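You operate a simulated robot arm through the tools that you are given. There is no shell and no other tool.

The job below is to be done with a simulated robot arm. You get a single attempt, and the scene is never put back.

## Task
Fold the teal towel on the board and put it in the middle counter drawer.
Fine: blue flap over and back first, then the grey flap; keep it folded and shut the drawer. Where these are worked on the way, their far stop is far enough and under half their travel is too little: middle counter drawer.

It is judged by the outcome, as a careful person would: the job done as asked, and still so three seconds after it is handed in. It fails if anything else is knocked over, pushed out of place, dropped, spilled or broken. Flat cloth is picked up by pressing the open fingertips on it (5 to 10 N) and closing them slowly along it; thin cloth reads only 2 to 8 mm in the jaws.

## Robot
A 7-joint arm with a two-finger parallel gripper, fixed in place. Base frame: the origin is on the floor under the middle of its stand, x ahead of it, y to its left, z up; the work surface is at about z = 910. Readings come in mm, rad, newtons and seconds.
With the tool pointing down near the work surface it reaches from about 320 to 740 mm from the base axis. Its first joint turns from -2.007 to 2.007 rad. Payload 3.91 kg.
The tool frame sits at the grasp point between the pads (the TCP): z along the fingers, y along the line on which they close. The tips reach 30 mm beyond it. The gripper opens to 110 mm. The fingers are 20 mm wide and 10 mm thick; the gripper's body (48 by 112 mm) begins 55 mm behind the TCP.
Orientation is told as [roll, pitch, yaw] about the base's x, y, z axes, in that order, counted from this pose: with the fingers straight down and closing along the base's y, the tool's x points along the base's -x, its y along +y and its z along -z.

## Interface
- The arm moves only by the tool drive_tool. Its arguments are lists of equal length, an entry for each row: "dp": the shift along the tool's x, y, z in mm, a list of three; "rotation": the turn, a rotation vector about the tool's x, y, z in rad, a list of three; "jaw": the opening, from 0 (shut) to 1 (fully open). In form: {"dp": [[x, y, z], ...], "rotation": [[ax, ay, az], ...], "jaw": [jaw, ...]}. A call has 1 to 20 rows; each row shifts and turns the commanded pose from where the row before left it, along the tool's axes as they then stand. A row lasts 0.2 s, in which the tool goes at most 50 mm and 0.15 rad; a call with a longer step from one row to the next is refused whole, and so is a gripper value outside its range. A pose out of reach is approached as far as the arm can. The call stops where the force on the tool passes 80 N (or 10 N more than at its start, if that is more) or the arm is blocked; 0.2 s more then pass. Each finger travels about 108 mm/s and halts on what it meets, pressing with about 26 N; the grip force reading is that of the motor and also rises with nothing between the fingers. The clock runs only during rows and for 0.2 s after the last one: add rows that do not move to give the fingers time. The reply holds the time, the measured pose of the TCP, the force on the tool along the base axes, the opening and the grip force, in the units named above and with some noise, with the torque about the TCP (base axes, N m) and any sound that the robot's microphone picked up.
- Cameras (640 x 400 px; columns grow to the right, rows downward): "scene" is fixed at [221.1, 649.2, 1629.8]; the picture's right is [-0.92, -0.40, 0.00], its down [-0.29, 0.67, -0.69] and it looks along [0.27, -0.63, -0.72] (base axes); focal length 343 px, centre (320, 200). "wrist" rides on the gripper at [72, 17, -103] in the tool frame; the picture's right is [-0.23, 0.97, 0.00], its down [-0.76, -0.18, -0.62] and it looks along [-0.61, -0.14, 0.78] (tool axes); focal length 222 px, centre (320, 200). There is no depth. A picture from a camera that has moved, and an enlarged one, comes with that camera's place and axes in the base frame and with its lens.
- snapshot(camera): a new picture of that camera. The clock stands still meanwhile.
- move_column(by): slides the trunk up (or, below 0, down) by that many mm; the arm rides with it, the base frame stays. It gives what a move gives, with no picture.
- inspect(camera, box): a new picture of the part [left, top, right, bottom] of that camera's present view, enlarged. The clock stands still meanwhile.
- sign_off(): hands the job in; it is judged then, once.

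Nothing tells you positions but the pictures and the camera data. Unless the task says otherwise, let go and move clear before handing in.

The tools are called after "Request:" as name(argument=value, ...) on one line, values as JSON. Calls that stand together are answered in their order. drive_tool: Moves the arm, as the interface text tells. Its arguments: {"type":"object","properties":{"dp":{"type":"array","items":{"type":"array","items":{"type":"number"}}},"rotation":{"type":"array","items":{"type":"array","items":{"type":"number"}}},"jaw":{"type":"array","items":{"type":"number"}}},"required":["dp","rotation","jaw"]} The other tools are called the same way: move_column (by) moves the trunk up or down; snapshot (camera) takes a picture; inspect (camera, box) takes an enlarged picture of a part of a camera's view; sign_off () hands the job in.

At the start:

```text
time: 0.0
ee_pos: [534.6, -101.5, 1196.7]
ee_rot: [-0.001, -0.001, -0.001]
contact_force: [0.3, -0.9, 0.4]
moment: [0.02, -0.01, -0.02]
opening: 110.1
grasp_force: 0.0
trunk travel left (down, up): [-900.0, 90.0]
```

scene: 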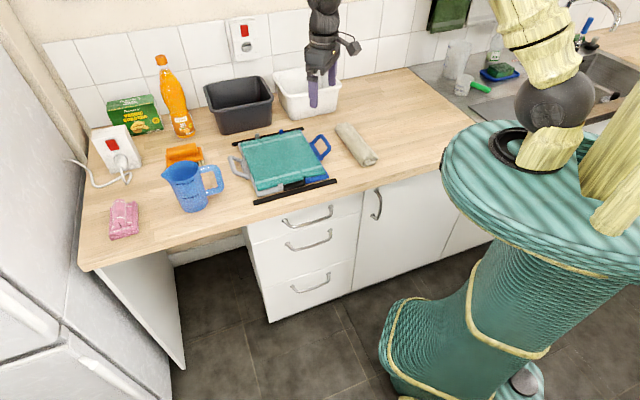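
wrist: 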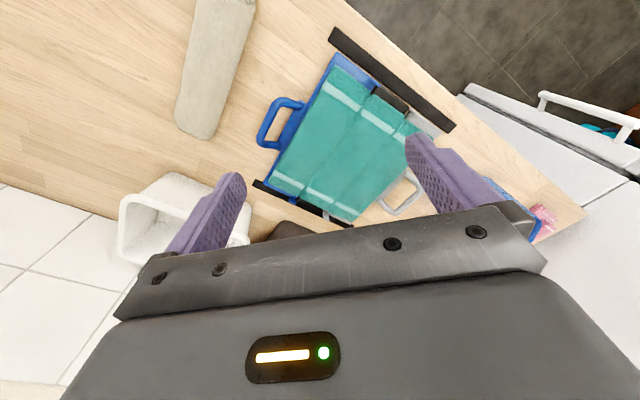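

I see a teal towel lying on a folding board with a blue-handled flap and a grey-handled flap, with a stack of drawers below the counter edge. I'll look closer at the board and drawers before moving.

Request:
inspect(camera="scene", box=[220, 110, 390, 216])

Request:
inspect(camera="scene", box=[230, 180, 400, 330])

Request:
inspect(camera="wrist", box=[230, 20, 480, 240])

```text
3.76 times, centred on (305, 163) of scene
camera zoom: at [221.1, 649.2, 1629.8], right [-0.92, -0.4, 0.0], down [-0.29, 0.67, -0.69], along [0.27, -0.63, -0.72], focal length 1290 px, centre (376, 339)
```

zoom: 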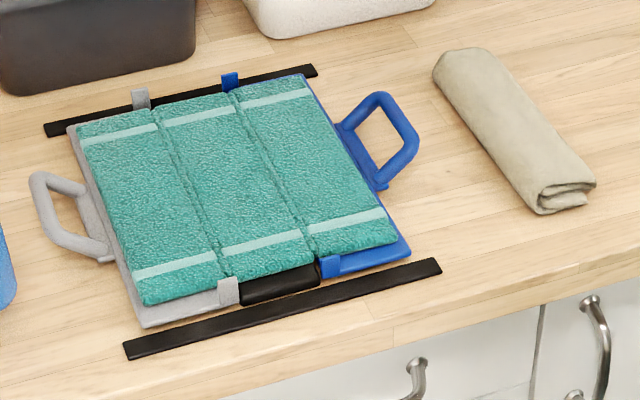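

```text
2.67 times, centred on (315, 255) of scene
camera zoom: at [221.1, 649.2, 1629.8], right [-0.92, -0.4, 0.0], down [-0.29, 0.67, -0.69], along [0.27, -0.63, -0.72], focal length 914 px, centre (333, 53)
```

zoom: 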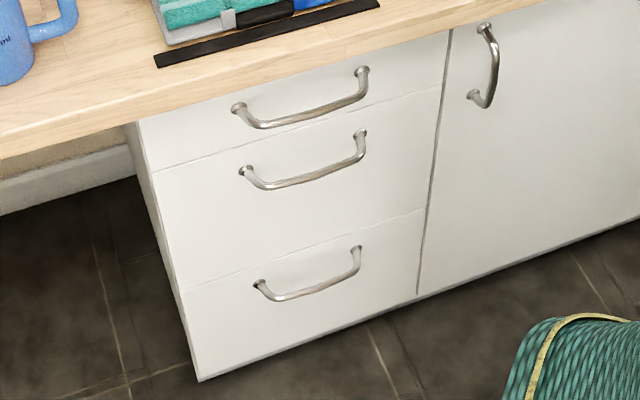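

```text
1.82 times, centred on (355, 130) of wrist
camera zoom: at [461.4, -86.1, 1299.6], right [0.23, 0.97, 0.0], down [0.76, -0.18, 0.62], along [0.61, -0.14, -0.78], focal length 404 px, centre (256, 327)
```

zoom: 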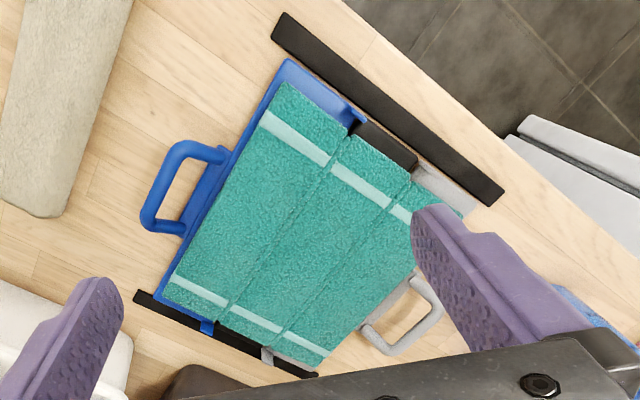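

The board sits turned about 45° to the base axes. The blue handle is on the near (right) side and the grey handle on the far (left) side, and both seem to be raised. I'll turn the gripper so it closes along the fold direction, then look again.

Request:
drive_tool(dp=[[0, 0, 0], [0, 0, 0], [0, 0, 0], [0, 0, 0], [0, 0, 0], [0, 0, 0], [0, 0, 0]], rotation=[[0, 0, 0.131], [0, 0, 0.131], [0, 0, 0.131], [0, 0, 0.131], [0, 0, 0.131], [0, 0, 0.13], [0, 0, 0]], jaw=[1, 1, 1, 1, 1, 1, 1])

Request:
snapshot(camera="wrist")

Request:
snapshot(camera="scene")

```text
time: 1.6
ee_pos: [533.9, -102.5, 1196.5]
ee_rot: [0.001, -0.001, -0.787]
contact_force: [0.0, -0.3, 0.1]
moment: [-0.03, -0.01, -0.03]
opening: 110.0
grasp_force: 0.0
trunk travel left (down, up): [-900.0, 90.0]
```

```text
taken
camera wrist: at [494.6, -39.7, 1299.5], right [0.85, 0.53, 0.0], down [0.41, -0.66, 0.62], along [0.33, -0.53, -0.78], focal length 222 px, centre (320, 200)
```

wrist: 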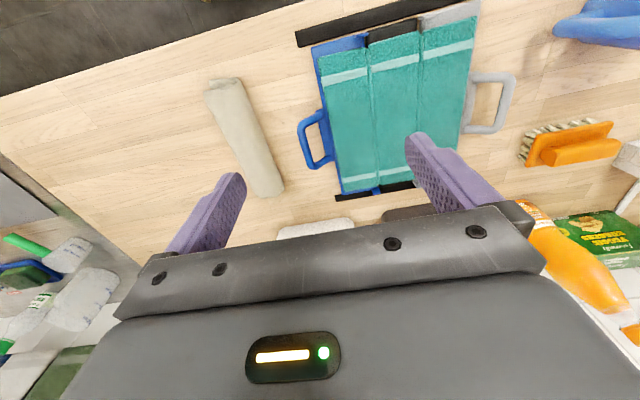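

```text
taken
```

scene: 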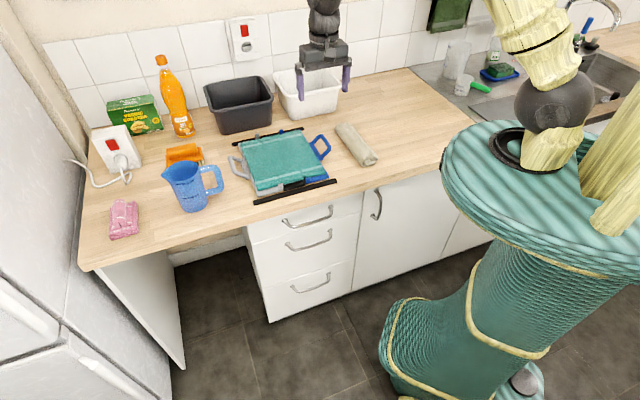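

The gripper now closes along the fold direction. I'll zoom in on both handles to work out their heights.

Request:
inspect(camera="wrist", box=[270, 0, 530, 210])

Request:
inspect(camera="scene", box=[290, 125, 350, 195])

Request:
inspect(camera="scene", box=[215, 140, 275, 205])

```text
1.90 times, centred on (400, 105) of wrist
camera zoom: at [494.6, -39.7, 1299.5], right [0.85, 0.53, 0.0], down [0.41, -0.66, 0.62], along [0.33, -0.53, -0.78], focal length 423 px, centre (168, 381)
```

zoom: 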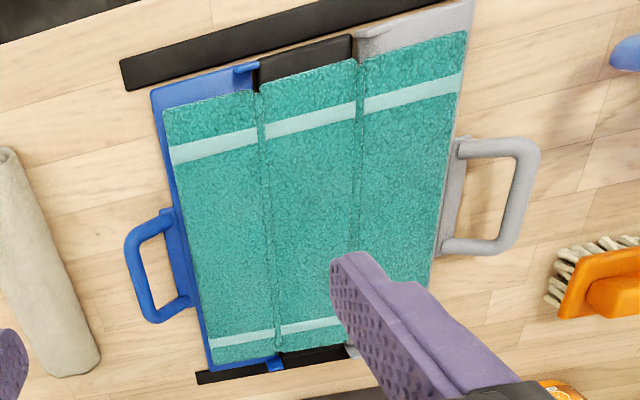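

```text
5.71 times, centred on (320, 160) of scene
camera zoom: at [221.1, 649.2, 1629.8], right [-0.92, -0.4, 0.0], down [-0.29, 0.67, -0.69], along [0.27, -0.63, -0.72], focal length 1959 px, centre (320, 429)
```

zoom: 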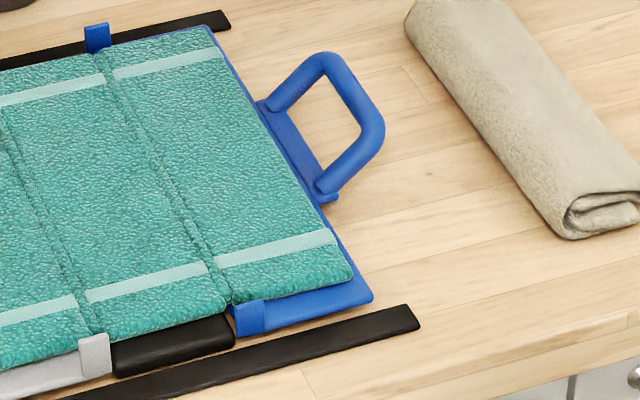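

```text
6.15 times, centred on (245, 172) of scene
camera zoom: at [221.1, 649.2, 1629.8], right [-0.92, -0.4, 0.0], down [-0.29, 0.67, -0.69], along [0.27, -0.63, -0.72], focal length 2110 px, centre (782, 369)
```

zoom: 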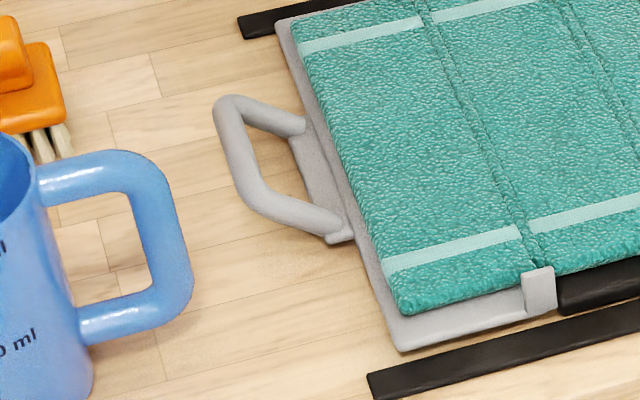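

The blue handle's bar is raised, at about (l≈264, n≈532, z≈952) in counter-aligned coordinates, where n points to the wall and l points left along the counter. I'll move above it with the jaw partly closed and check the alignment.

Request:
drive_tool(dp=[[-16, -8, 30], [-16, -8, 30], [-17, -8, 30], [-17, -8, 30], [-17, -8, 30], [0, 0, 30], [0, 0, 0]], rotation=[[0, 0, 0], [0, 0, 0], [0, 0, 0], [0, 0, 0], [0, 0, 0], [0, 0, 0], [0, 0, 0]], jaw=[0.8, 0.6, 0.4, 0.32, 0.32, 0.32, 0.32])

Request:
snapshot(camera="wrist")

Request:
snapshot(camera="scene")

Request:
inspect(camera="scene", box=[280, 90, 380, 190])

```text
time: 3.2
ee_pos: [563.8, -188.3, 1014.6]
ee_rot: [0.0, 0.001, -0.784]
contact_force: [-0.8, -0.4, -0.2]
moment: [0.0, 0.02, 0.0]
opening: 35.3
grasp_force: 0.1
trunk travel left (down, up): [-900.0, 90.0]
```

```text
taken
camera wrist: at [524.1, -125.5, 1119.0], right [0.85, 0.53, 0.0], down [0.41, -0.66, 0.62], along [0.33, -0.53, -0.78], focal length 222 px, centre (320, 200)
```

wrist: 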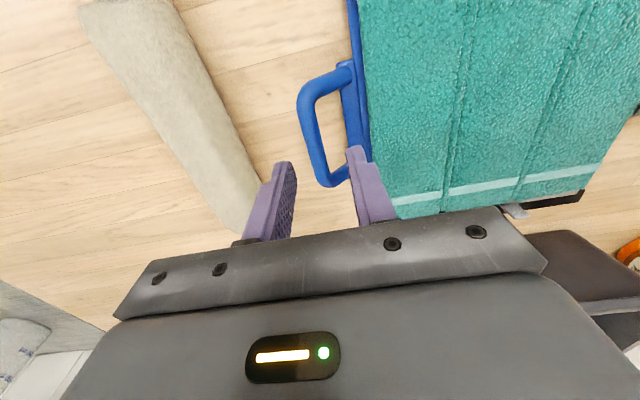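

```text
taken
```

scene: 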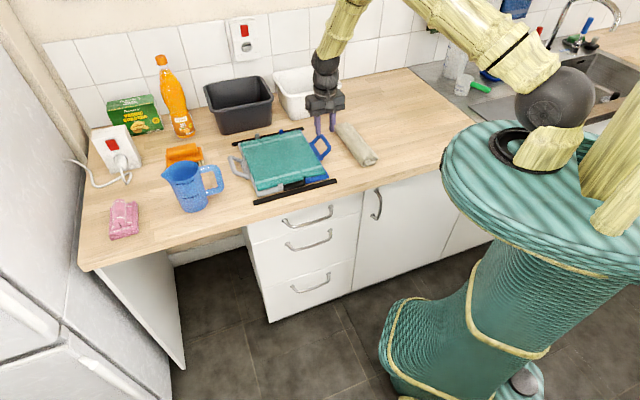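

```text
4.00 times, centred on (330, 140) of scene
camera zoom: at [221.1, 649.2, 1629.8], right [-0.92, -0.4, 0.0], down [-0.29, 0.67, -0.69], along [0.27, -0.63, -0.72], focal length 1371 px, centre (280, 440)
```

zoom: 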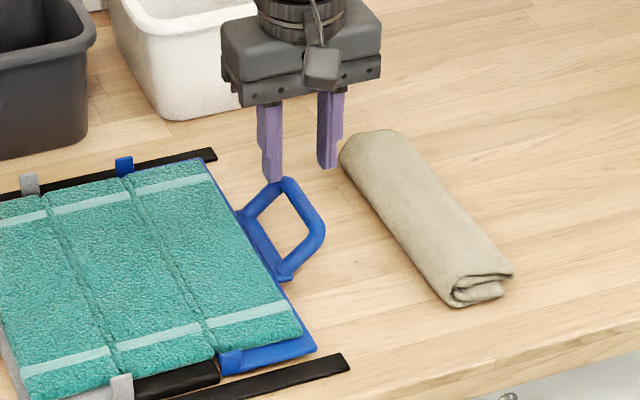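

I'm just above the blue handle, about 5 mm off to the left. I'll correct that and lower the open fingers around the bar.

Request:
drive_tool(dp=[[1, -4.5, 0], [0, 0, 15], [0, 0, 15], [0, 0, 15], [0, 0, 12], [0, 0, 0]], rotation=[[0, 0, 0], [0, 0, 0], [0, 0, 0], [0, 0, 0], [0, 0, 0], [0, 0, 0]], jaw=[0.28, 0.28, 0.28, 0.28, 0.28, 0.28])

Request:
snapshot(camera="wrist")

Request:
inspect(camera="scene", box=[280, 90, 380, 190])

```text
time: 4.6
ee_pos: [559.6, -190.6, 959.8]
ee_rot: [-0.001, 0.0, -0.785]
contact_force: [0.7, 0.6, 0.0]
moment: [-0.01, -0.04, -0.03]
opening: 30.8
grasp_force: 0.1
trunk travel left (down, up): [-900.0, 90.0]
```

```text
taken
camera wrist: at [521.0, -128.5, 1063.4], right [0.85, 0.53, 0.0], down [0.41, -0.66, 0.62], along [0.33, -0.53, -0.78], focal length 222 px, centre (320, 200)
```

wrist: 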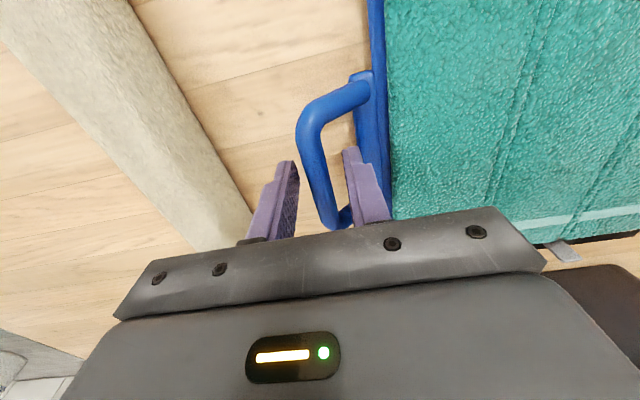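

```text
4.00 times, centred on (330, 140) of scene
camera zoom: at [221.1, 649.2, 1629.8], right [-0.92, -0.4, 0.0], down [-0.29, 0.67, -0.69], along [0.27, -0.63, -0.72], focal length 1371 px, centre (280, 440)
```

zoom: 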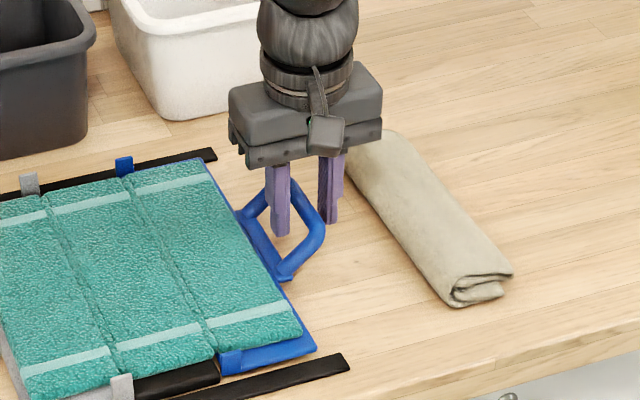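

The fingers straddle the blue bar with one inside the handle's hole. I'll close them gently on it.

Request:
drive_tool(dp=[[0, 0, 0], [0, 0, 0], [0, 0, 0], [0, 0, 0], [0, 0, 0]], rotation=[[0, 0, 0], [0, 0, 0], [0, 0, 0], [0, 0, 0], [0, 0, 0]], jaw=[0.2, 0.15, 0.1, 0.08, 0.08])

Request:
snapshot(camera="wrist")

```text
time: 5.8
ee_pos: [560.7, -190.7, 960.4]
ee_rot: [0.0, 0.0, -0.786]
contact_force: [0.1, 0.8, 0.3]
moment: [0.01, -0.03, -0.38]
opening: 13.8
grasp_force: 25.5
trunk travel left (down, up): [-900.0, 90.0]
```

```text
taken
camera wrist: at [521.0, -128.4, 1063.4], right [0.85, 0.53, 0.0], down [0.41, -0.66, 0.62], along [0.33, -0.53, -0.78], focal length 222 px, centre (320, 200)
```

wrist: 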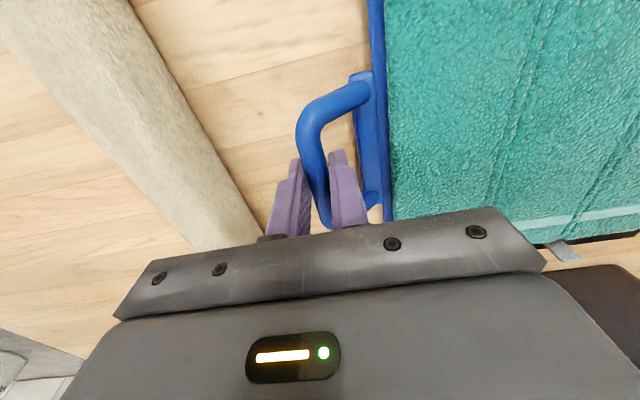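

The bar is held at a 13.8 mm opening. I'll swing it up along an arc about the blue hinge (l≈377, z≈918), starting with half the rise so I can check the forces.

Request:
drive_tool(dp=[[0, 5.5, -13.8], [-0.2, 7.1, -13.0], [-0.2, 8.7, -12.1], [-0.2, 10.0, -10.9], [-0.2, 11.4, -9.6], [0, 0, 0]], rotation=[[0, 0, 0], [0, 0, 0], [0, 0, 0], [0, 0, 0], [0, 0, 0], [0, 0, 0]], jaw=[0.08, 0.08, 0.08, 0.08, 0.08, 0.08])

Request:
snapshot(camera="scene")

Request:
snapshot(camera="wrist")

```text
time: 7.2
ee_pos: [587.5, -164.6, 1020.5]
ee_rot: [0.003, -0.002, -0.784]
contact_force: [-13.9, -17.1, 18.2]
moment: [-0.2, 0.17, 0.09]
opening: 13.6
grasp_force: 25.8
trunk travel left (down, up): [-900.0, 90.0]
```

```text
taken
```

scene: 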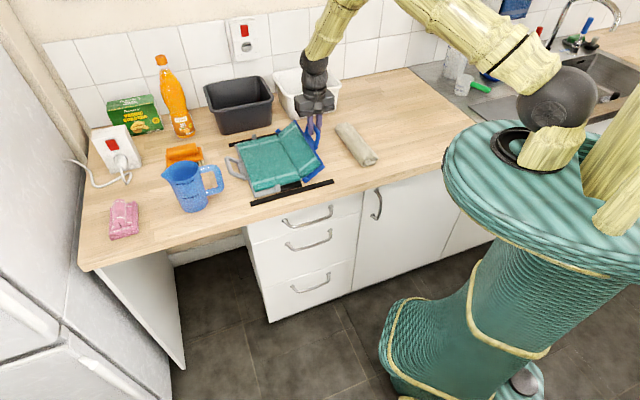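

```text
taken
camera wrist: at [548.4, -102.0, 1124.5], right [0.85, 0.53, 0.0], down [0.41, -0.66, 0.62], along [0.33, -0.53, -0.78], focal length 222 px, centre (320, 200)
```

wrist: 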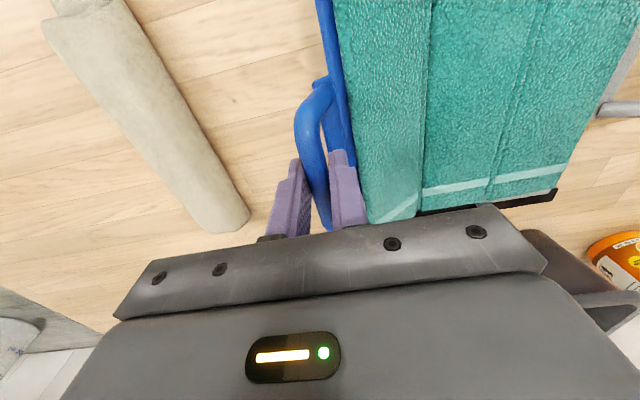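

The flap is lifting, but some force is building and the board may have shifted slightly. I'll compare it with the first zoom before going on.

Request:
inspect(camera="scene", box=[220, 110, 390, 216])

```text
3.76 times, centred on (305, 163) of scene
camera zoom: at [221.1, 649.2, 1629.8], right [-0.92, -0.4, 0.0], down [-0.29, 0.67, -0.69], along [0.27, -0.63, -0.72], focal length 1290 px, centre (376, 339)
```

zoom: 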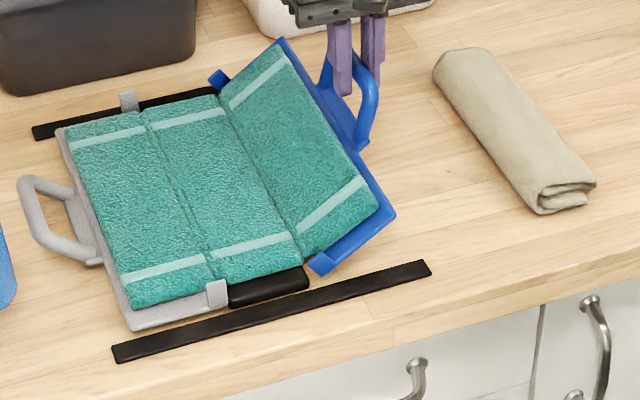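

The board slid about 9 mm left because my path was slightly too tight. I'll release the side force, re-fit the hinge position and continue the arc. The return stroke can pull the board back to where it was.

Request:
drive_tool(dp=[[0, -5, 0], [0, 11.9, -11.7], [0, 13.3, -9.9], [0, 14.7, -8.0], [0, 0, 0]], rotation=[[0, 0, 0], [0, 0, 0], [0, 0, 0], [0, 0, 0], [0, 0, 0]], jaw=[0.08, 0.08, 0.08, 0.08, 0.08])

Request:
inspect(camera="scene", box=[220, 110, 390, 216])

```text
time: 8.4
ee_pos: [615.8, -135.1, 1047.8]
ee_rot: [0.002, 0.0, -0.783]
contact_force: [-3.7, 2.7, 3.3]
moment: [0.07, -0.07, 0.3]
opening: 13.7
grasp_force: 26.2
trunk travel left (down, up): [-900.0, 90.0]
```

```text
3.76 times, centred on (305, 163) of scene
camera zoom: at [221.1, 649.2, 1629.8], right [-0.92, -0.4, 0.0], down [-0.29, 0.67, -0.69], along [0.27, -0.63, -0.72], focal length 1290 px, centre (376, 339)
```

zoom: 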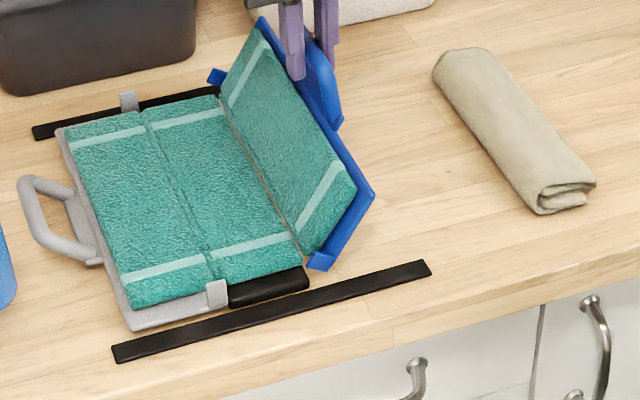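

The forces are now small and the board is holding still. I'll continue over the top.

Request:
drive_tool(dp=[[0, 15.6, -5.8], [0, 16.3, -3.6], [0, 16.6, -1.3], [0, 16.6, 1.0], [0, 16.3, 3.3], [0, 0, 0]], rotation=[[0, 0, 0], [0, 0, 0], [0, 0, 0], [0, 0, 0], [0, 0, 0], [0, 0, 0]], jaw=[0.08, 0.08, 0.08, 0.08, 0.08, 0.08])

Request:
inspect(camera="scene", box=[220, 80, 390, 216])

Request:
snapshot(camera="wrist")

```text
time: 9.8
ee_pos: [673.9, -79.3, 1055.5]
ee_rot: [0.0, 0.001, -0.784]
contact_force: [-2.5, 2.3, 0.6]
moment: [-0.04, -0.09, 0.52]
opening: 13.7
grasp_force: 26.3
trunk travel left (down, up): [-900.0, 90.0]
```

```text
2.94 times, centred on (305, 148) of scene
camera zoom: at [221.1, 649.2, 1629.8], right [-0.92, -0.4, 0.0], down [-0.29, 0.67, -0.69], along [0.27, -0.63, -0.72], focal length 1008 px, centre (364, 353)
```

zoom: 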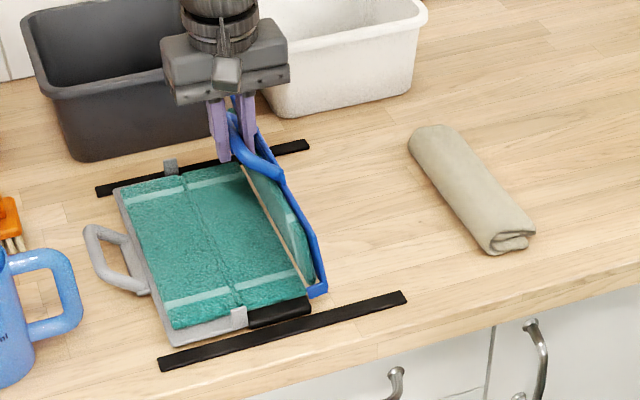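

```text
taken
camera wrist: at [635.1, -16.3, 1158.3], right [0.85, 0.53, 0.0], down [0.41, -0.66, 0.62], along [0.33, -0.53, -0.78], focal length 222 px, centre (320, 200)
```

wrist: 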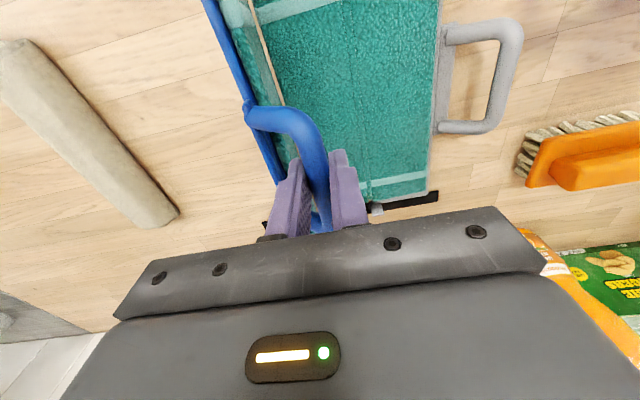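

The flap is just past vertical and the forces are light. I'll bring it down over the middle panel in stages.

Request:
drive_tool(dp=[[0, 15.7, 5.6], [0, 14.8, 7.7], [0, 13.6, 9.7], [0, 12.0, 11.4], [0, 10.4, 13.1], [0, 0, 0]], rotation=[[0, 0, 0], [0, 0, 0], [0, 0, 0], [0, 0, 0], [0, 0, 0], [0, 0, 0]], jaw=[0.08, 0.08, 0.08, 0.08, 0.08, 0.08])

Request:
inspect(camera="scene", box=[220, 80, 390, 216])

Request:
snapshot(camera="wrist")

```text
time: 11.2
ee_pos: [721.2, -31.4, 1006.3]
ee_rot: [0.002, 0.004, -0.785]
contact_force: [-6.2, -2.1, -4.4]
moment: [-0.26, -0.66, -0.13]
opening: 13.6
grasp_force: 25.6
trunk travel left (down, up): [-900.0, 90.0]
```

```text
2.94 times, centred on (305, 148) of scene
camera zoom: at [221.1, 649.2, 1629.8], right [-0.92, -0.4, 0.0], down [-0.29, 0.67, -0.69], along [0.27, -0.63, -0.72], focal length 1008 px, centre (364, 353)
```

zoom: 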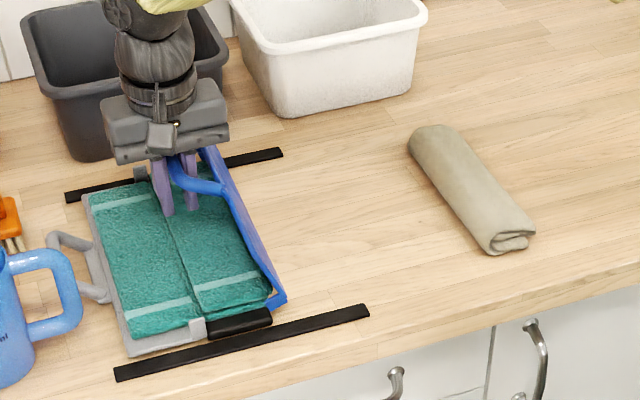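

```text
taken
camera wrist: at [680.7, 29.2, 1108.9], right [0.85, 0.53, 0.0], down [0.41, -0.67, 0.62], along [0.33, -0.53, -0.78], focal length 222 px, centre (320, 200)
```

wrist: 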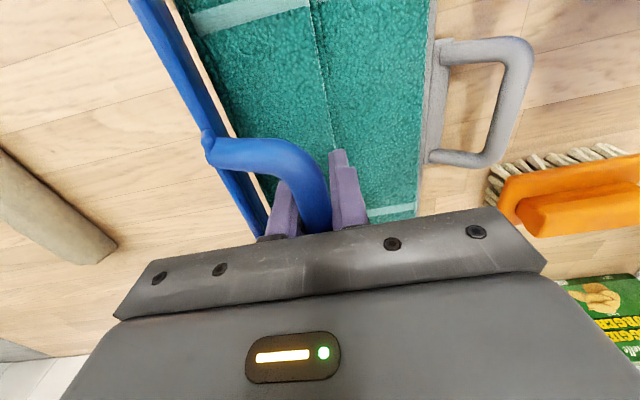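

The flap has stopped rotating at roughly 105° and the board is sliding instead, so something is blocking it. I'll stop and look closely before doing more.

Request:
inspect(camera="scene", box=[225, 95, 325, 195])

Request:
inspect(camera="wrist", box=[120, 0, 460, 240])

```text
4.00 times, centred on (275, 145) of scene
camera zoom: at [221.1, 649.2, 1629.8], right [-0.92, -0.4, 0.0], down [-0.29, 0.67, -0.69], along [0.27, -0.63, -0.72], focal length 1371 px, centre (500, 420)
```

zoom: 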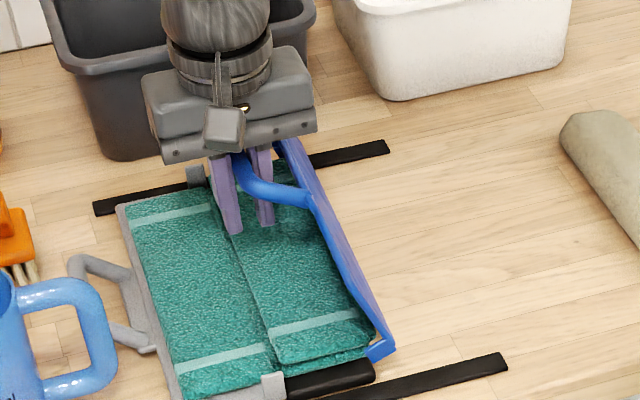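

```text
1.67 times, centred on (290, 120) of wrist
camera zoom: at [680.7, 29.2, 1108.9], right [0.85, 0.53, 0.0], down [0.41, -0.67, 0.62], along [0.33, -0.53, -0.78], focal length 370 px, centre (370, 333)
```

zoom: 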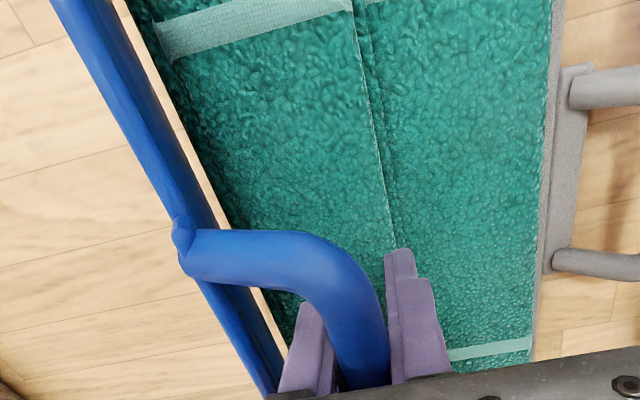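

The blue third of the towel already seems to be lying folded on the middle panel, with the flap leaning past vertical and empty. The bar has slid up in the fingers and the board has moved about 50 mm left. I'll bring the flap back towards vertical, then reset my hold.

Request:
drive_tool(dp=[[0, -13.3, -6.1], [0, -13.9, -4.4], [0, -14.3, -2.6], [0, -14.6, -0.9], [0, 0, 0]], rotation=[[0, 0, 0], [0, 0, 0], [0, 0, 0], [0, 0, 0], [0, 0, 0]], jaw=[0.08, 0.08, 0.08, 0.08, 0.08])

Request:
inspect(camera="scene", box=[220, 80, 390, 216])

Request:
snapshot(camera="wrist")

```text
time: 12.4
ee_pos: [680.9, -72.2, 1022.9]
ee_rot: [0.003, -0.001, -0.783]
contact_force: [-2.4, 3.0, 1.0]
moment: [0.02, -0.11, -0.09]
opening: 13.8
grasp_force: 26.2
trunk travel left (down, up): [-900.0, 90.0]
```

```text
2.94 times, centred on (305, 148) of scene
camera zoom: at [221.1, 649.2, 1629.8], right [-0.92, -0.4, 0.0], down [-0.29, 0.67, -0.69], along [0.27, -0.63, -0.72], focal length 1008 px, centre (364, 353)
```

zoom: 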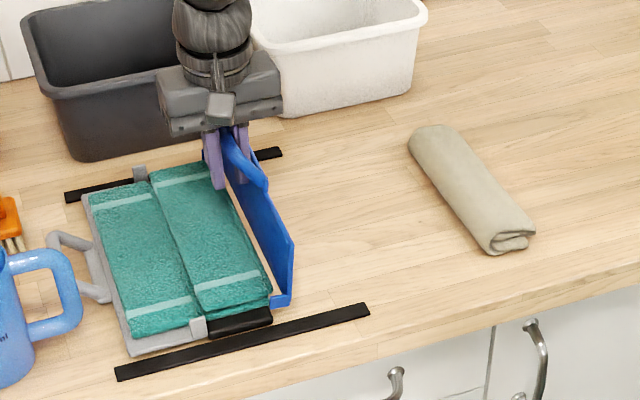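

```text
taken
camera wrist: at [641.4, -10.0, 1126.3], right [0.85, 0.53, 0.0], down [0.41, -0.66, 0.62], along [0.33, -0.53, -0.78], focal length 222 px, centre (320, 200)
```

wrist: 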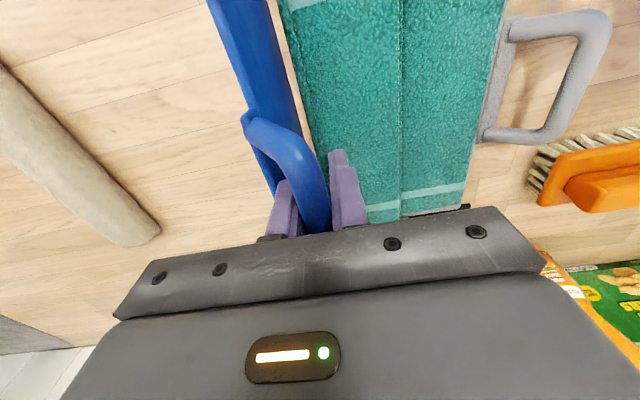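

The blue third is clearly folded onto the middle. I'll tip the flap a little further back, loosen the jaw, and raise the tool so the bar sits at the fingertips again.

Request:
drive_tool(dp=[[0, -10, 0], [0, 0, 0], [0, 0, 0], [0, 0, -14], [0, 0, -14], [0, 0, -13], [0, 0, 0]], rotation=[[0, 0, 0], [0, 0, 0], [0, 0, 0], [0, 0, 0], [0, 0, 0], [0, 0, 0], [0, 0, 0]], jaw=[0.08, 0.2, 0.2, 0.2, 0.2, 0.2, 0.2])

Request:
inspect(camera="scene", box=[220, 80, 390, 216])

Request:
snapshot(camera="wrist")

```text
time: 14.0
ee_pos: [675.3, -80.1, 1061.1]
ee_rot: [0.001, -0.001, -0.784]
contact_force: [-0.2, -0.5, 0.3]
moment: [0.03, -0.01, -0.01]
opening: 22.0
grasp_force: 0.1
trunk travel left (down, up): [-900.0, 90.0]
```

```text
2.94 times, centred on (305, 148) of scene
camera zoom: at [221.1, 649.2, 1629.8], right [-0.92, -0.4, 0.0], down [-0.29, 0.67, -0.69], along [0.27, -0.63, -0.72], focal length 1008 px, centre (364, 353)
```

zoom: 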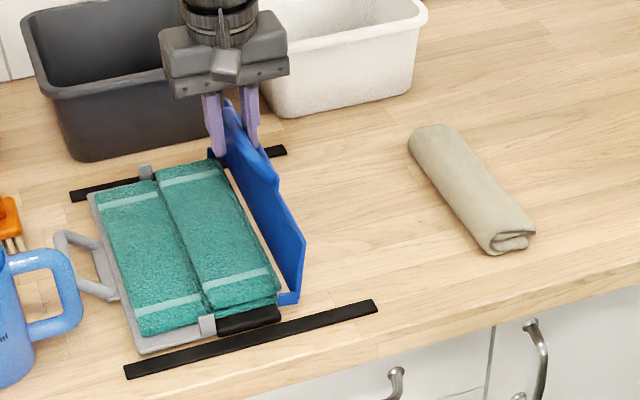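

```text
taken
camera wrist: at [635.3, -16.9, 1165.9], right [0.85, 0.53, 0.0], down [0.41, -0.66, 0.62], along [0.33, -0.53, -0.78], focal length 222 px, centre (320, 200)
```

wrist: 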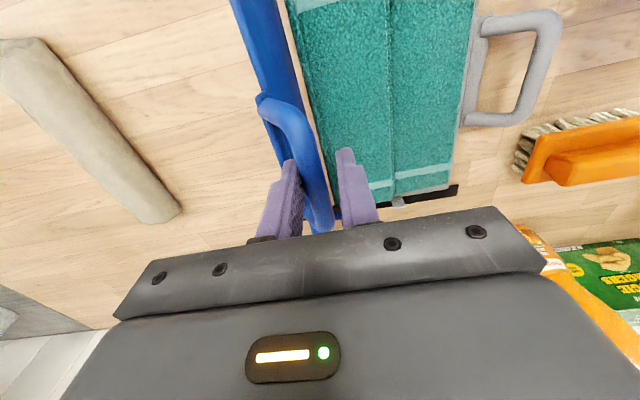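

The bar is near the fingertips again and the board has slid back about 9 mm on its own. I'll re-grip and swing the flap down more slowly towards its rest position.

Request:
drive_tool(dp=[[0, 0, 0], [0, 0, 0], [0, 0, 0], [0, -8.3, 0.4], [0, -8.3, 0.8], [0, -8.2, 1.5], [0, -8.1, 1.9], [0, -7.9, 2.6], [0, -7.8, 3.1], [0, -7.4, 3.7], [0, -7.3, 4.1], [0, 0, 0]], rotation=[[0, 0, 0], [0, 0, 0], [0, 0, 0], [0, 0, 0], [0, 0, 0], [0, 0, 0], [0, 0, 0], [0, 0, 0], [0, 0, 0], [0, 0, 0], [0, 0, 0], [0, 0, 0]], jaw=[0.14, 0.08, 0.08, 0.08, 0.08, 0.08, 0.08, 0.08, 0.08, 0.08, 0.08, 0.08])

Request:
inspect(camera="scene", box=[220, 80, 390, 216])

Request:
snapshot(camera="wrist")

```text
time: 16.6
ee_pos: [629.2, -123.7, 1043.5]
ee_rot: [0.0, 0.001, -0.784]
contact_force: [-2.7, 2.0, 0.1]
moment: [0.06, 0.03, -0.15]
opening: 13.8
grasp_force: 25.7
trunk travel left (down, up): [-900.0, 90.0]
```

```text
2.94 times, centred on (305, 148) of scene
camera zoom: at [221.1, 649.2, 1629.8], right [-0.92, -0.4, 0.0], down [-0.29, 0.67, -0.69], along [0.27, -0.63, -0.72], focal length 1008 px, centre (364, 353)
```

zoom: 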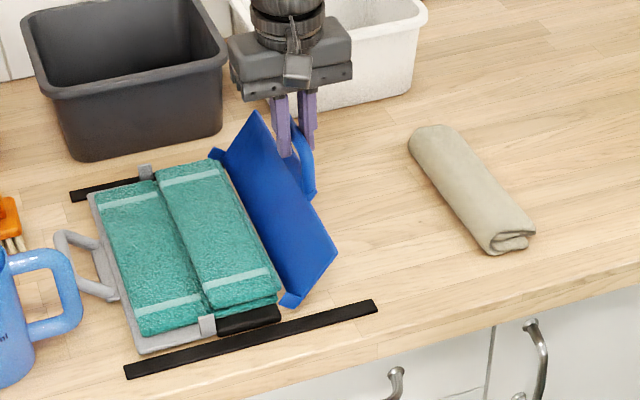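

```text
taken
camera wrist: at [590.4, -61.2, 1147.3], right [0.85, 0.53, 0.0], down [0.41, -0.66, 0.62], along [0.33, -0.53, -0.78], focal length 222 px, centre (320, 200)
```

wrist: 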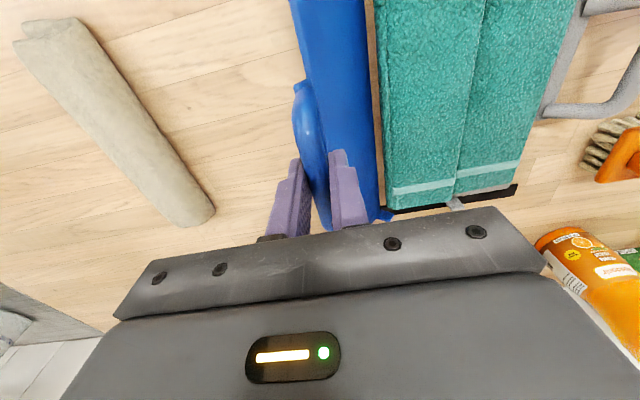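

The flap is coming back cleanly and the board isn't moving. I'll lower it the rest of the way.

Request:
drive_tool(dp=[[0, -6.9, 4.7], [0, -6.6, 5.1], [0, -6.2, 5.6], [0, -5.7, 6.0], [0, -5.3, 6.4], [0, -5.0, 6.7], [0, -4.4, 7.1], [0, -3.9, 7.4], [0, -3.4, 7.6], [0, -2.9, 7.8], [0, 0, 0]], rotation=[[0, 0, 0], [0, 0, 0], [0, 0, 0], [0, 0, 0], [0, 0, 0], [0, 0, 0], [0, 0, 0], [0, 0, 0], [0, 0, 0], [0, 0, 0], [0, 0, 0]], jaw=[0.08, 0.08, 0.08, 0.08, 0.08, 0.08, 0.08, 0.08, 0.08, 0.08, 0.08])

Request:
inspect(camera="scene", box=[220, 80, 390, 216])

Request:
snapshot(camera="wrist")

```text
time: 19.0
ee_pos: [593.9, -159.6, 979.7]
ee_rot: [0.001, -0.002, -0.785]
contact_force: [1.6, -2.4, 0.4]
moment: [0.04, -0.03, -0.43]
opening: 13.3
grasp_force: 25.9
trunk travel left (down, up): [-900.0, 90.0]
```

```text
2.94 times, centred on (305, 148) of scene
camera zoom: at [221.1, 649.2, 1629.8], right [-0.92, -0.4, 0.0], down [-0.29, 0.67, -0.69], along [0.27, -0.63, -0.72], focal length 1008 px, centre (364, 353)
```

zoom: 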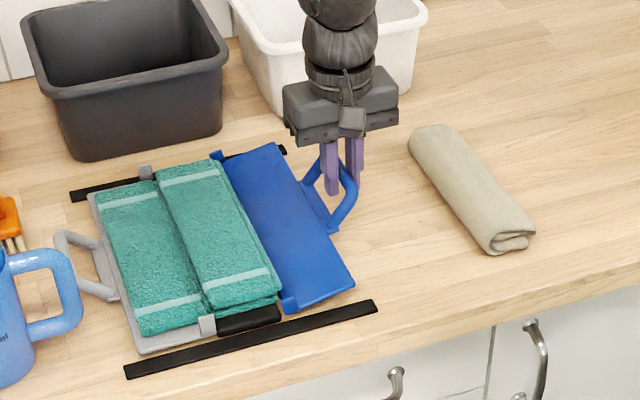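

```text
taken
camera wrist: at [554.6, -96.9, 1083.1], right [0.85, 0.53, 0.0], down [0.41, -0.66, 0.62], along [0.33, -0.53, -0.78], focal length 222 px, centre (320, 200)
```

wrist: 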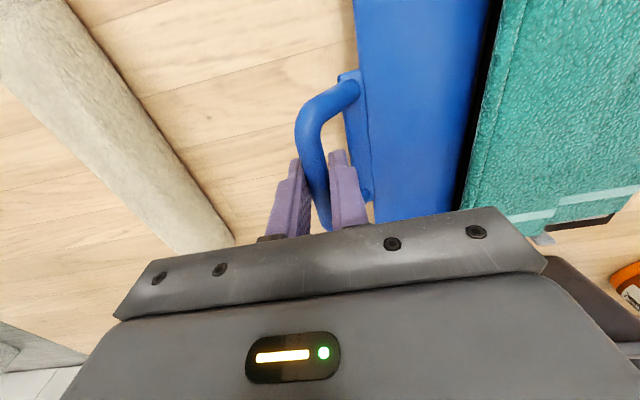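

The flap is almost flat. I'll lower it the last bit, then use the handle to pull the board gently back the ~42 mm to where it started.

Request:
drive_tool(dp=[[0, -2.2, 8.0], [0, -1.8, 8.2], [0, 0, 0], [0, -5, 0], [0, -5, 0], [0, -5, 0], [0, -5, 0], [0, -5, 0], [0, -5, 0], [0, -5, 0], [0, -5, 0], [0, 0, 0]], rotation=[[0, 0, 0], [0, 0, 0], [0, 0, 0], [0, 0, 0], [0, 0, 0], [0, 0, 0], [0, 0, 0], [0, 0, 0], [0, 0, 0], [0, 0, 0], [0, 0, 0], [0, 0, 0]], jaw=[0.08, 0.08, 0.08, 0.08, 0.08, 0.08, 0.08, 0.08, 0.08, 0.08, 0.08, 0.08])

Request:
inspect(camera="scene", box=[220, 110, 390, 216])

Request:
snapshot(camera="wrist")

```text
time: 21.6
ee_pos: [562.6, -190.9, 964.0]
ee_rot: [-0.001, 0.001, -0.785]
contact_force: [2.2, 6.3, -0.1]
moment: [-0.29, -0.45, 0.04]
opening: 13.6
grasp_force: 26.0
trunk travel left (down, up): [-900.0, 90.0]
```

```text
3.76 times, centred on (305, 163) of scene
camera zoom: at [221.1, 649.2, 1629.8], right [-0.92, -0.4, 0.0], down [-0.29, 0.67, -0.69], along [0.27, -0.63, -0.72], focal length 1290 px, centre (376, 339)
```

zoom: 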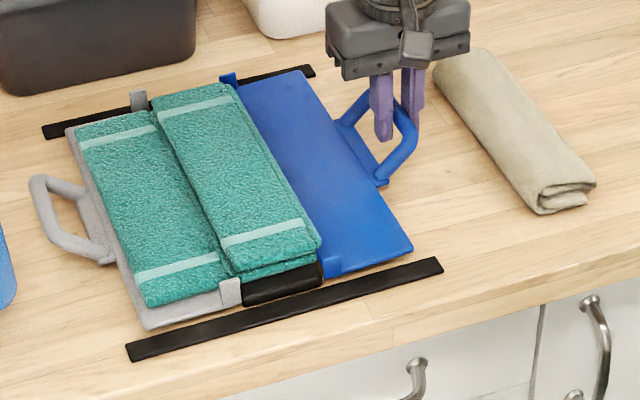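

```text
taken
camera wrist: at [523.4, -128.7, 1066.6], right [0.85, 0.53, 0.0], down [0.41, -0.66, 0.62], along [0.33, -0.53, -0.78], focal length 222 px, centre (320, 200)
```

wrist: 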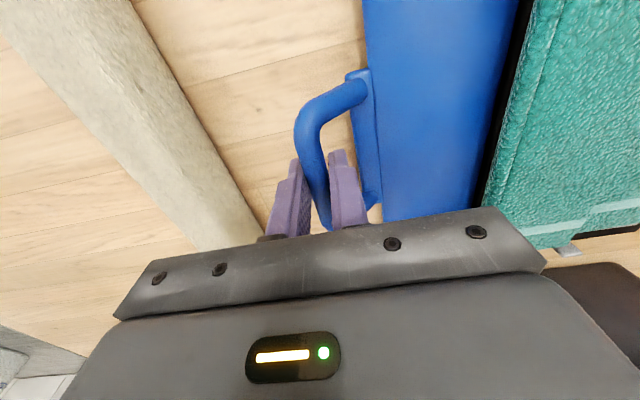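

The blue flap is flat again, the towel's blue third stays folded on the middle, and the board is back where it began. I'll let go of the blue handle and rise clear.

Request:
drive_tool(dp=[[0, 0, 0], [0, 0, 0], [0, 0, -20], [0, 0, -30], [0, 0, -35], [0, 0, -35], [0, 0, 0]], rotation=[[0, 0, 0], [0, 0, 0], [0, 0, 0], [0, 0, 0], [0, 0, 0], [0, 0, 0], [0, 0, 0]], jaw=[0.28, 0.28, 0.28, 0.28, 0.32, 0.32, 0.32])

Request:
inspect(camera="scene", box=[220, 110, 390, 216])

```text
time: 23.2
ee_pos: [562.6, -190.6, 1081.9]
ee_rot: [0.0, 0.002, -0.787]
contact_force: [-0.1, -0.6, 0.0]
moment: [-0.01, 0.03, 0.03]
opening: 35.2
grasp_force: 0.1
trunk travel left (down, up): [-900.0, 90.0]
```

```text
3.76 times, centred on (305, 163) of scene
camera zoom: at [221.1, 649.2, 1629.8], right [-0.92, -0.4, 0.0], down [-0.29, 0.67, -0.69], along [0.27, -0.63, -0.72], focal length 1290 px, centre (376, 339)
```

zoom: 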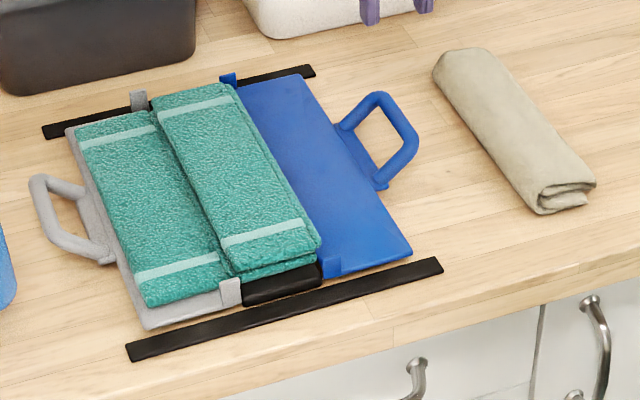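

Next is the grey handle, at about (l≈570, n≈530, z≈952), which is near the edge of reach. I'll go over the board and tilt the fingers outward for extra reach, then check the view.

Request:
drive_tool(dp=[[0, 40, 0], [0, 44, 0], [0, 44, 0], [0, 44, 0], [0, 45, 0], [0, 0, 0], [0, 0, 0], [0, 0, 0], [0, 0, 0], [0, 0, 0]], rotation=[[0, 0, 0], [0, 0, 0], [0, 0, 0], [0, 0, 0], [0, 0, 0], [-0.11, 0, 0], [-0.11, 0, 0], [-0.115, 0, 0], [-0.115, 0, 0], [0, 0, 0]], jaw=[0.32, 0.32, 0.32, 0.32, 0.32, 0.32, 0.32, 0.32, 0.32, 0.32])

Request:
snapshot(camera="scene")

Request:
snapshot(camera="wrist")

```text
time: 25.4
ee_pos: [715.6, -35.9, 1081.8]
ee_rot: [0.451, 0.0, -0.786]
contact_force: [-0.1, 0.0, 0.4]
moment: [0.02, 0.01, -0.02]
opening: 35.3
grasp_force: 0.1
trunk travel left (down, up): [-900.0, 90.0]
```

```text
taken
```

scene: 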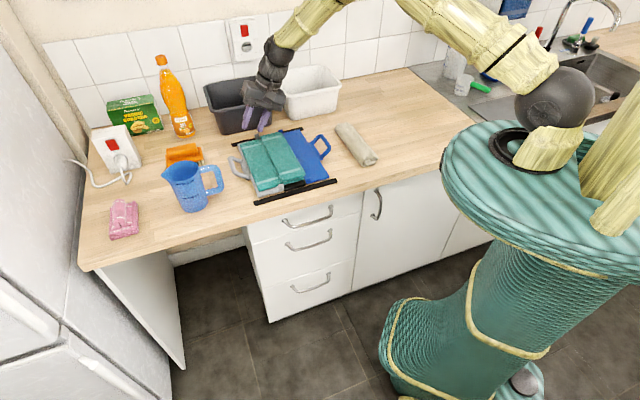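

```text
taken
camera wrist: at [643.4, -7.3, 1182.8], right [0.78, 0.46, 0.42], down [0.23, -0.84, 0.48], along [0.58, -0.28, -0.77], focal length 222 px, centre (320, 200)
```

wrist: 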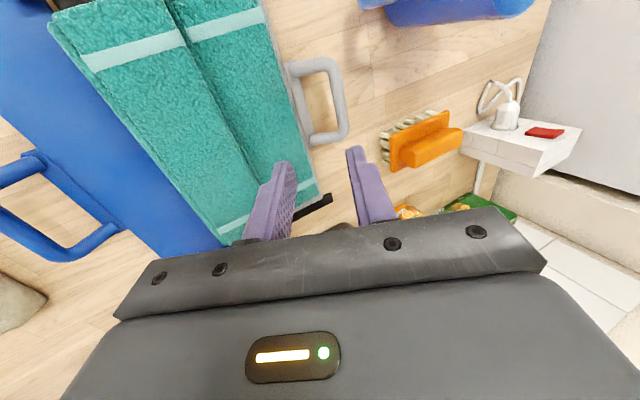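

The outward tilt works and the arm reaches fine. The grey bar measures at l≈570, n≈531. I'll move to a pre-grasp just above it along the finger direction.

Request:
drive_tool(dp=[[0, 8, 28], [0, 8, 28], [0, 7.4, 28], [0, 0, 0]], rotation=[[0, 0, 0], [0, 0, 0], [0, 0, 0], [0, 0, 0]], jaw=[0.3, 0.3, 0.3, 0.3])

Request:
snapshot(camera="wrist")

Request:
inspect(camera="scene", box=[200, 80, 320, 200])

```text
time: 26.4
ee_pos: [757.1, 5.6, 1018.2]
ee_rot: [0.451, 0.0, -0.785]
contact_force: [0.0, -0.3, 0.4]
moment: [-0.01, -0.03, -0.04]
opening: 32.8
grasp_force: 0.0
trunk travel left (down, up): [-900.0, 90.0]
```

```text
taken
camera wrist: at [684.6, 33.6, 1118.9], right [0.78, 0.46, 0.42], down [0.23, -0.84, 0.48], along [0.58, -0.28, -0.77], focal length 222 px, centre (320, 200)
```

wrist: 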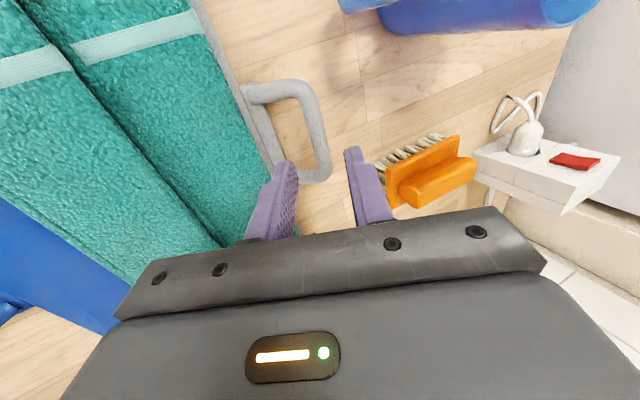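

```text
3.33 times, centred on (260, 140) of scene
camera zoom: at [221.1, 649.2, 1629.8], right [-0.92, -0.4, 0.0], down [-0.29, 0.67, -0.69], along [0.27, -0.63, -0.72], focal length 1143 px, centre (520, 400)
```

zoom: 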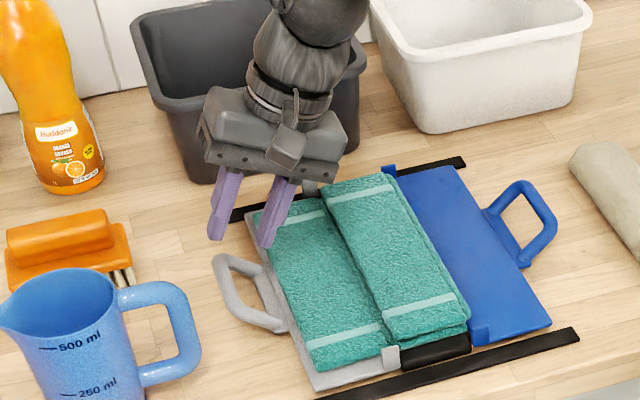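

The bar lies midway between the fingers on the approach line. I'll advance onto it.

Request:
drive_tool(dp=[[0, -1, 20], [0, 0, 20], [0, 0, 15], [0, 0, 10], [0, 0, 0]], rotation=[[0, 0, 0], [0, 0, 0], [0, 0, 0], [0, 0, 0], [0, 0, 0]], jaw=[0.3, 0.3, 0.3, 0.3, 0.3])

Request:
snapshot(camera="wrist")

Request:
inspect(camera="scene", box=[200, 80, 320, 200])

```text
time: 27.6
ee_pos: [777.4, 23.2, 959.1]
ee_rot: [0.449, 0.001, -0.786]
contact_force: [0.2, -0.1, 0.1]
moment: [-0.01, 0.03, 0.01]
opening: 32.9
grasp_force: 0.0
trunk travel left (down, up): [-900.0, 90.0]
```

```text
taken
camera wrist: at [705.0, 52.3, 1059.8], right [0.78, 0.46, 0.42], down [0.23, -0.84, 0.48], along [0.58, -0.28, -0.77], focal length 222 px, centre (320, 200)
```

wrist: 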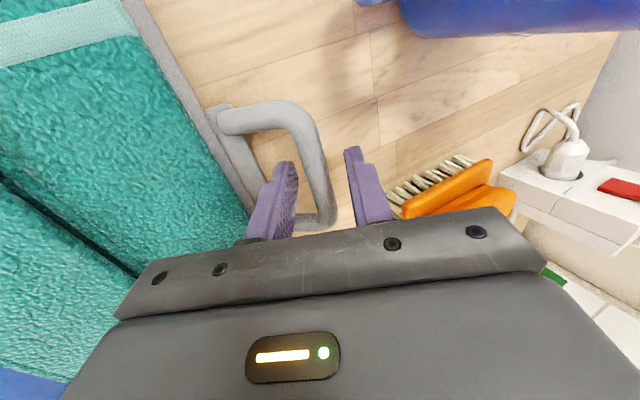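

```text
3.33 times, centred on (260, 140) of scene
camera zoom: at [221.1, 649.2, 1629.8], right [-0.92, -0.4, 0.0], down [-0.29, 0.67, -0.69], along [0.27, -0.63, -0.72], focal length 1143 px, centre (520, 400)
```

zoom: 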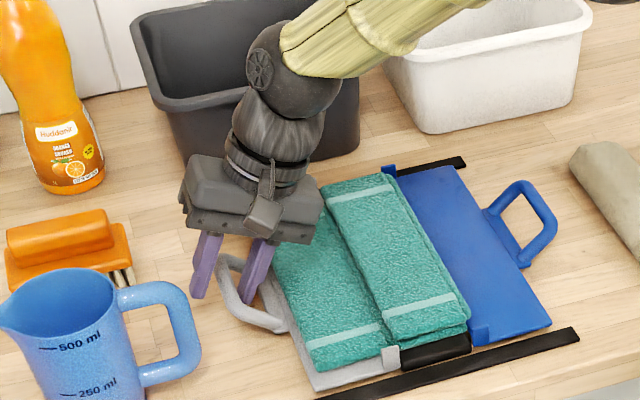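

The fingers straddle the grey bar. I'll close on it.

Request:
drive_tool(dp=[[0, 0, 0], [0, 0, 0], [0, 0, 0], [0, 0, 0], [0, 0, 0]], rotation=[[0, 0, 0], [0, 0, 0], [0, 0, 0], [0, 0, 0], [0, 0, 0]], jaw=[0.2, 0.15, 0.1, 0.08, 0.08])

Request:
snapshot(camera="wrist")

```text
time: 28.8
ee_pos: [777.5, 21.9, 959.8]
ee_rot: [0.449, 0.0, -0.787]
contact_force: [-6.5, -3.0, 0.1]
moment: [-0.64, -0.73, 0.16]
opening: 13.7
grasp_force: 26.1
trunk travel left (down, up): [-900.0, 90.0]
```

```text
taken
camera wrist: at [704.6, 51.3, 1060.0], right [0.78, 0.46, 0.42], down [0.23, -0.84, 0.48], along [0.58, -0.28, -0.77], focal length 222 px, centre (320, 200)
```

wrist: 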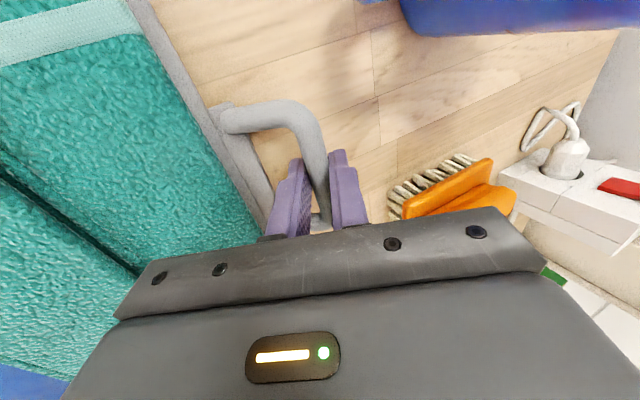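

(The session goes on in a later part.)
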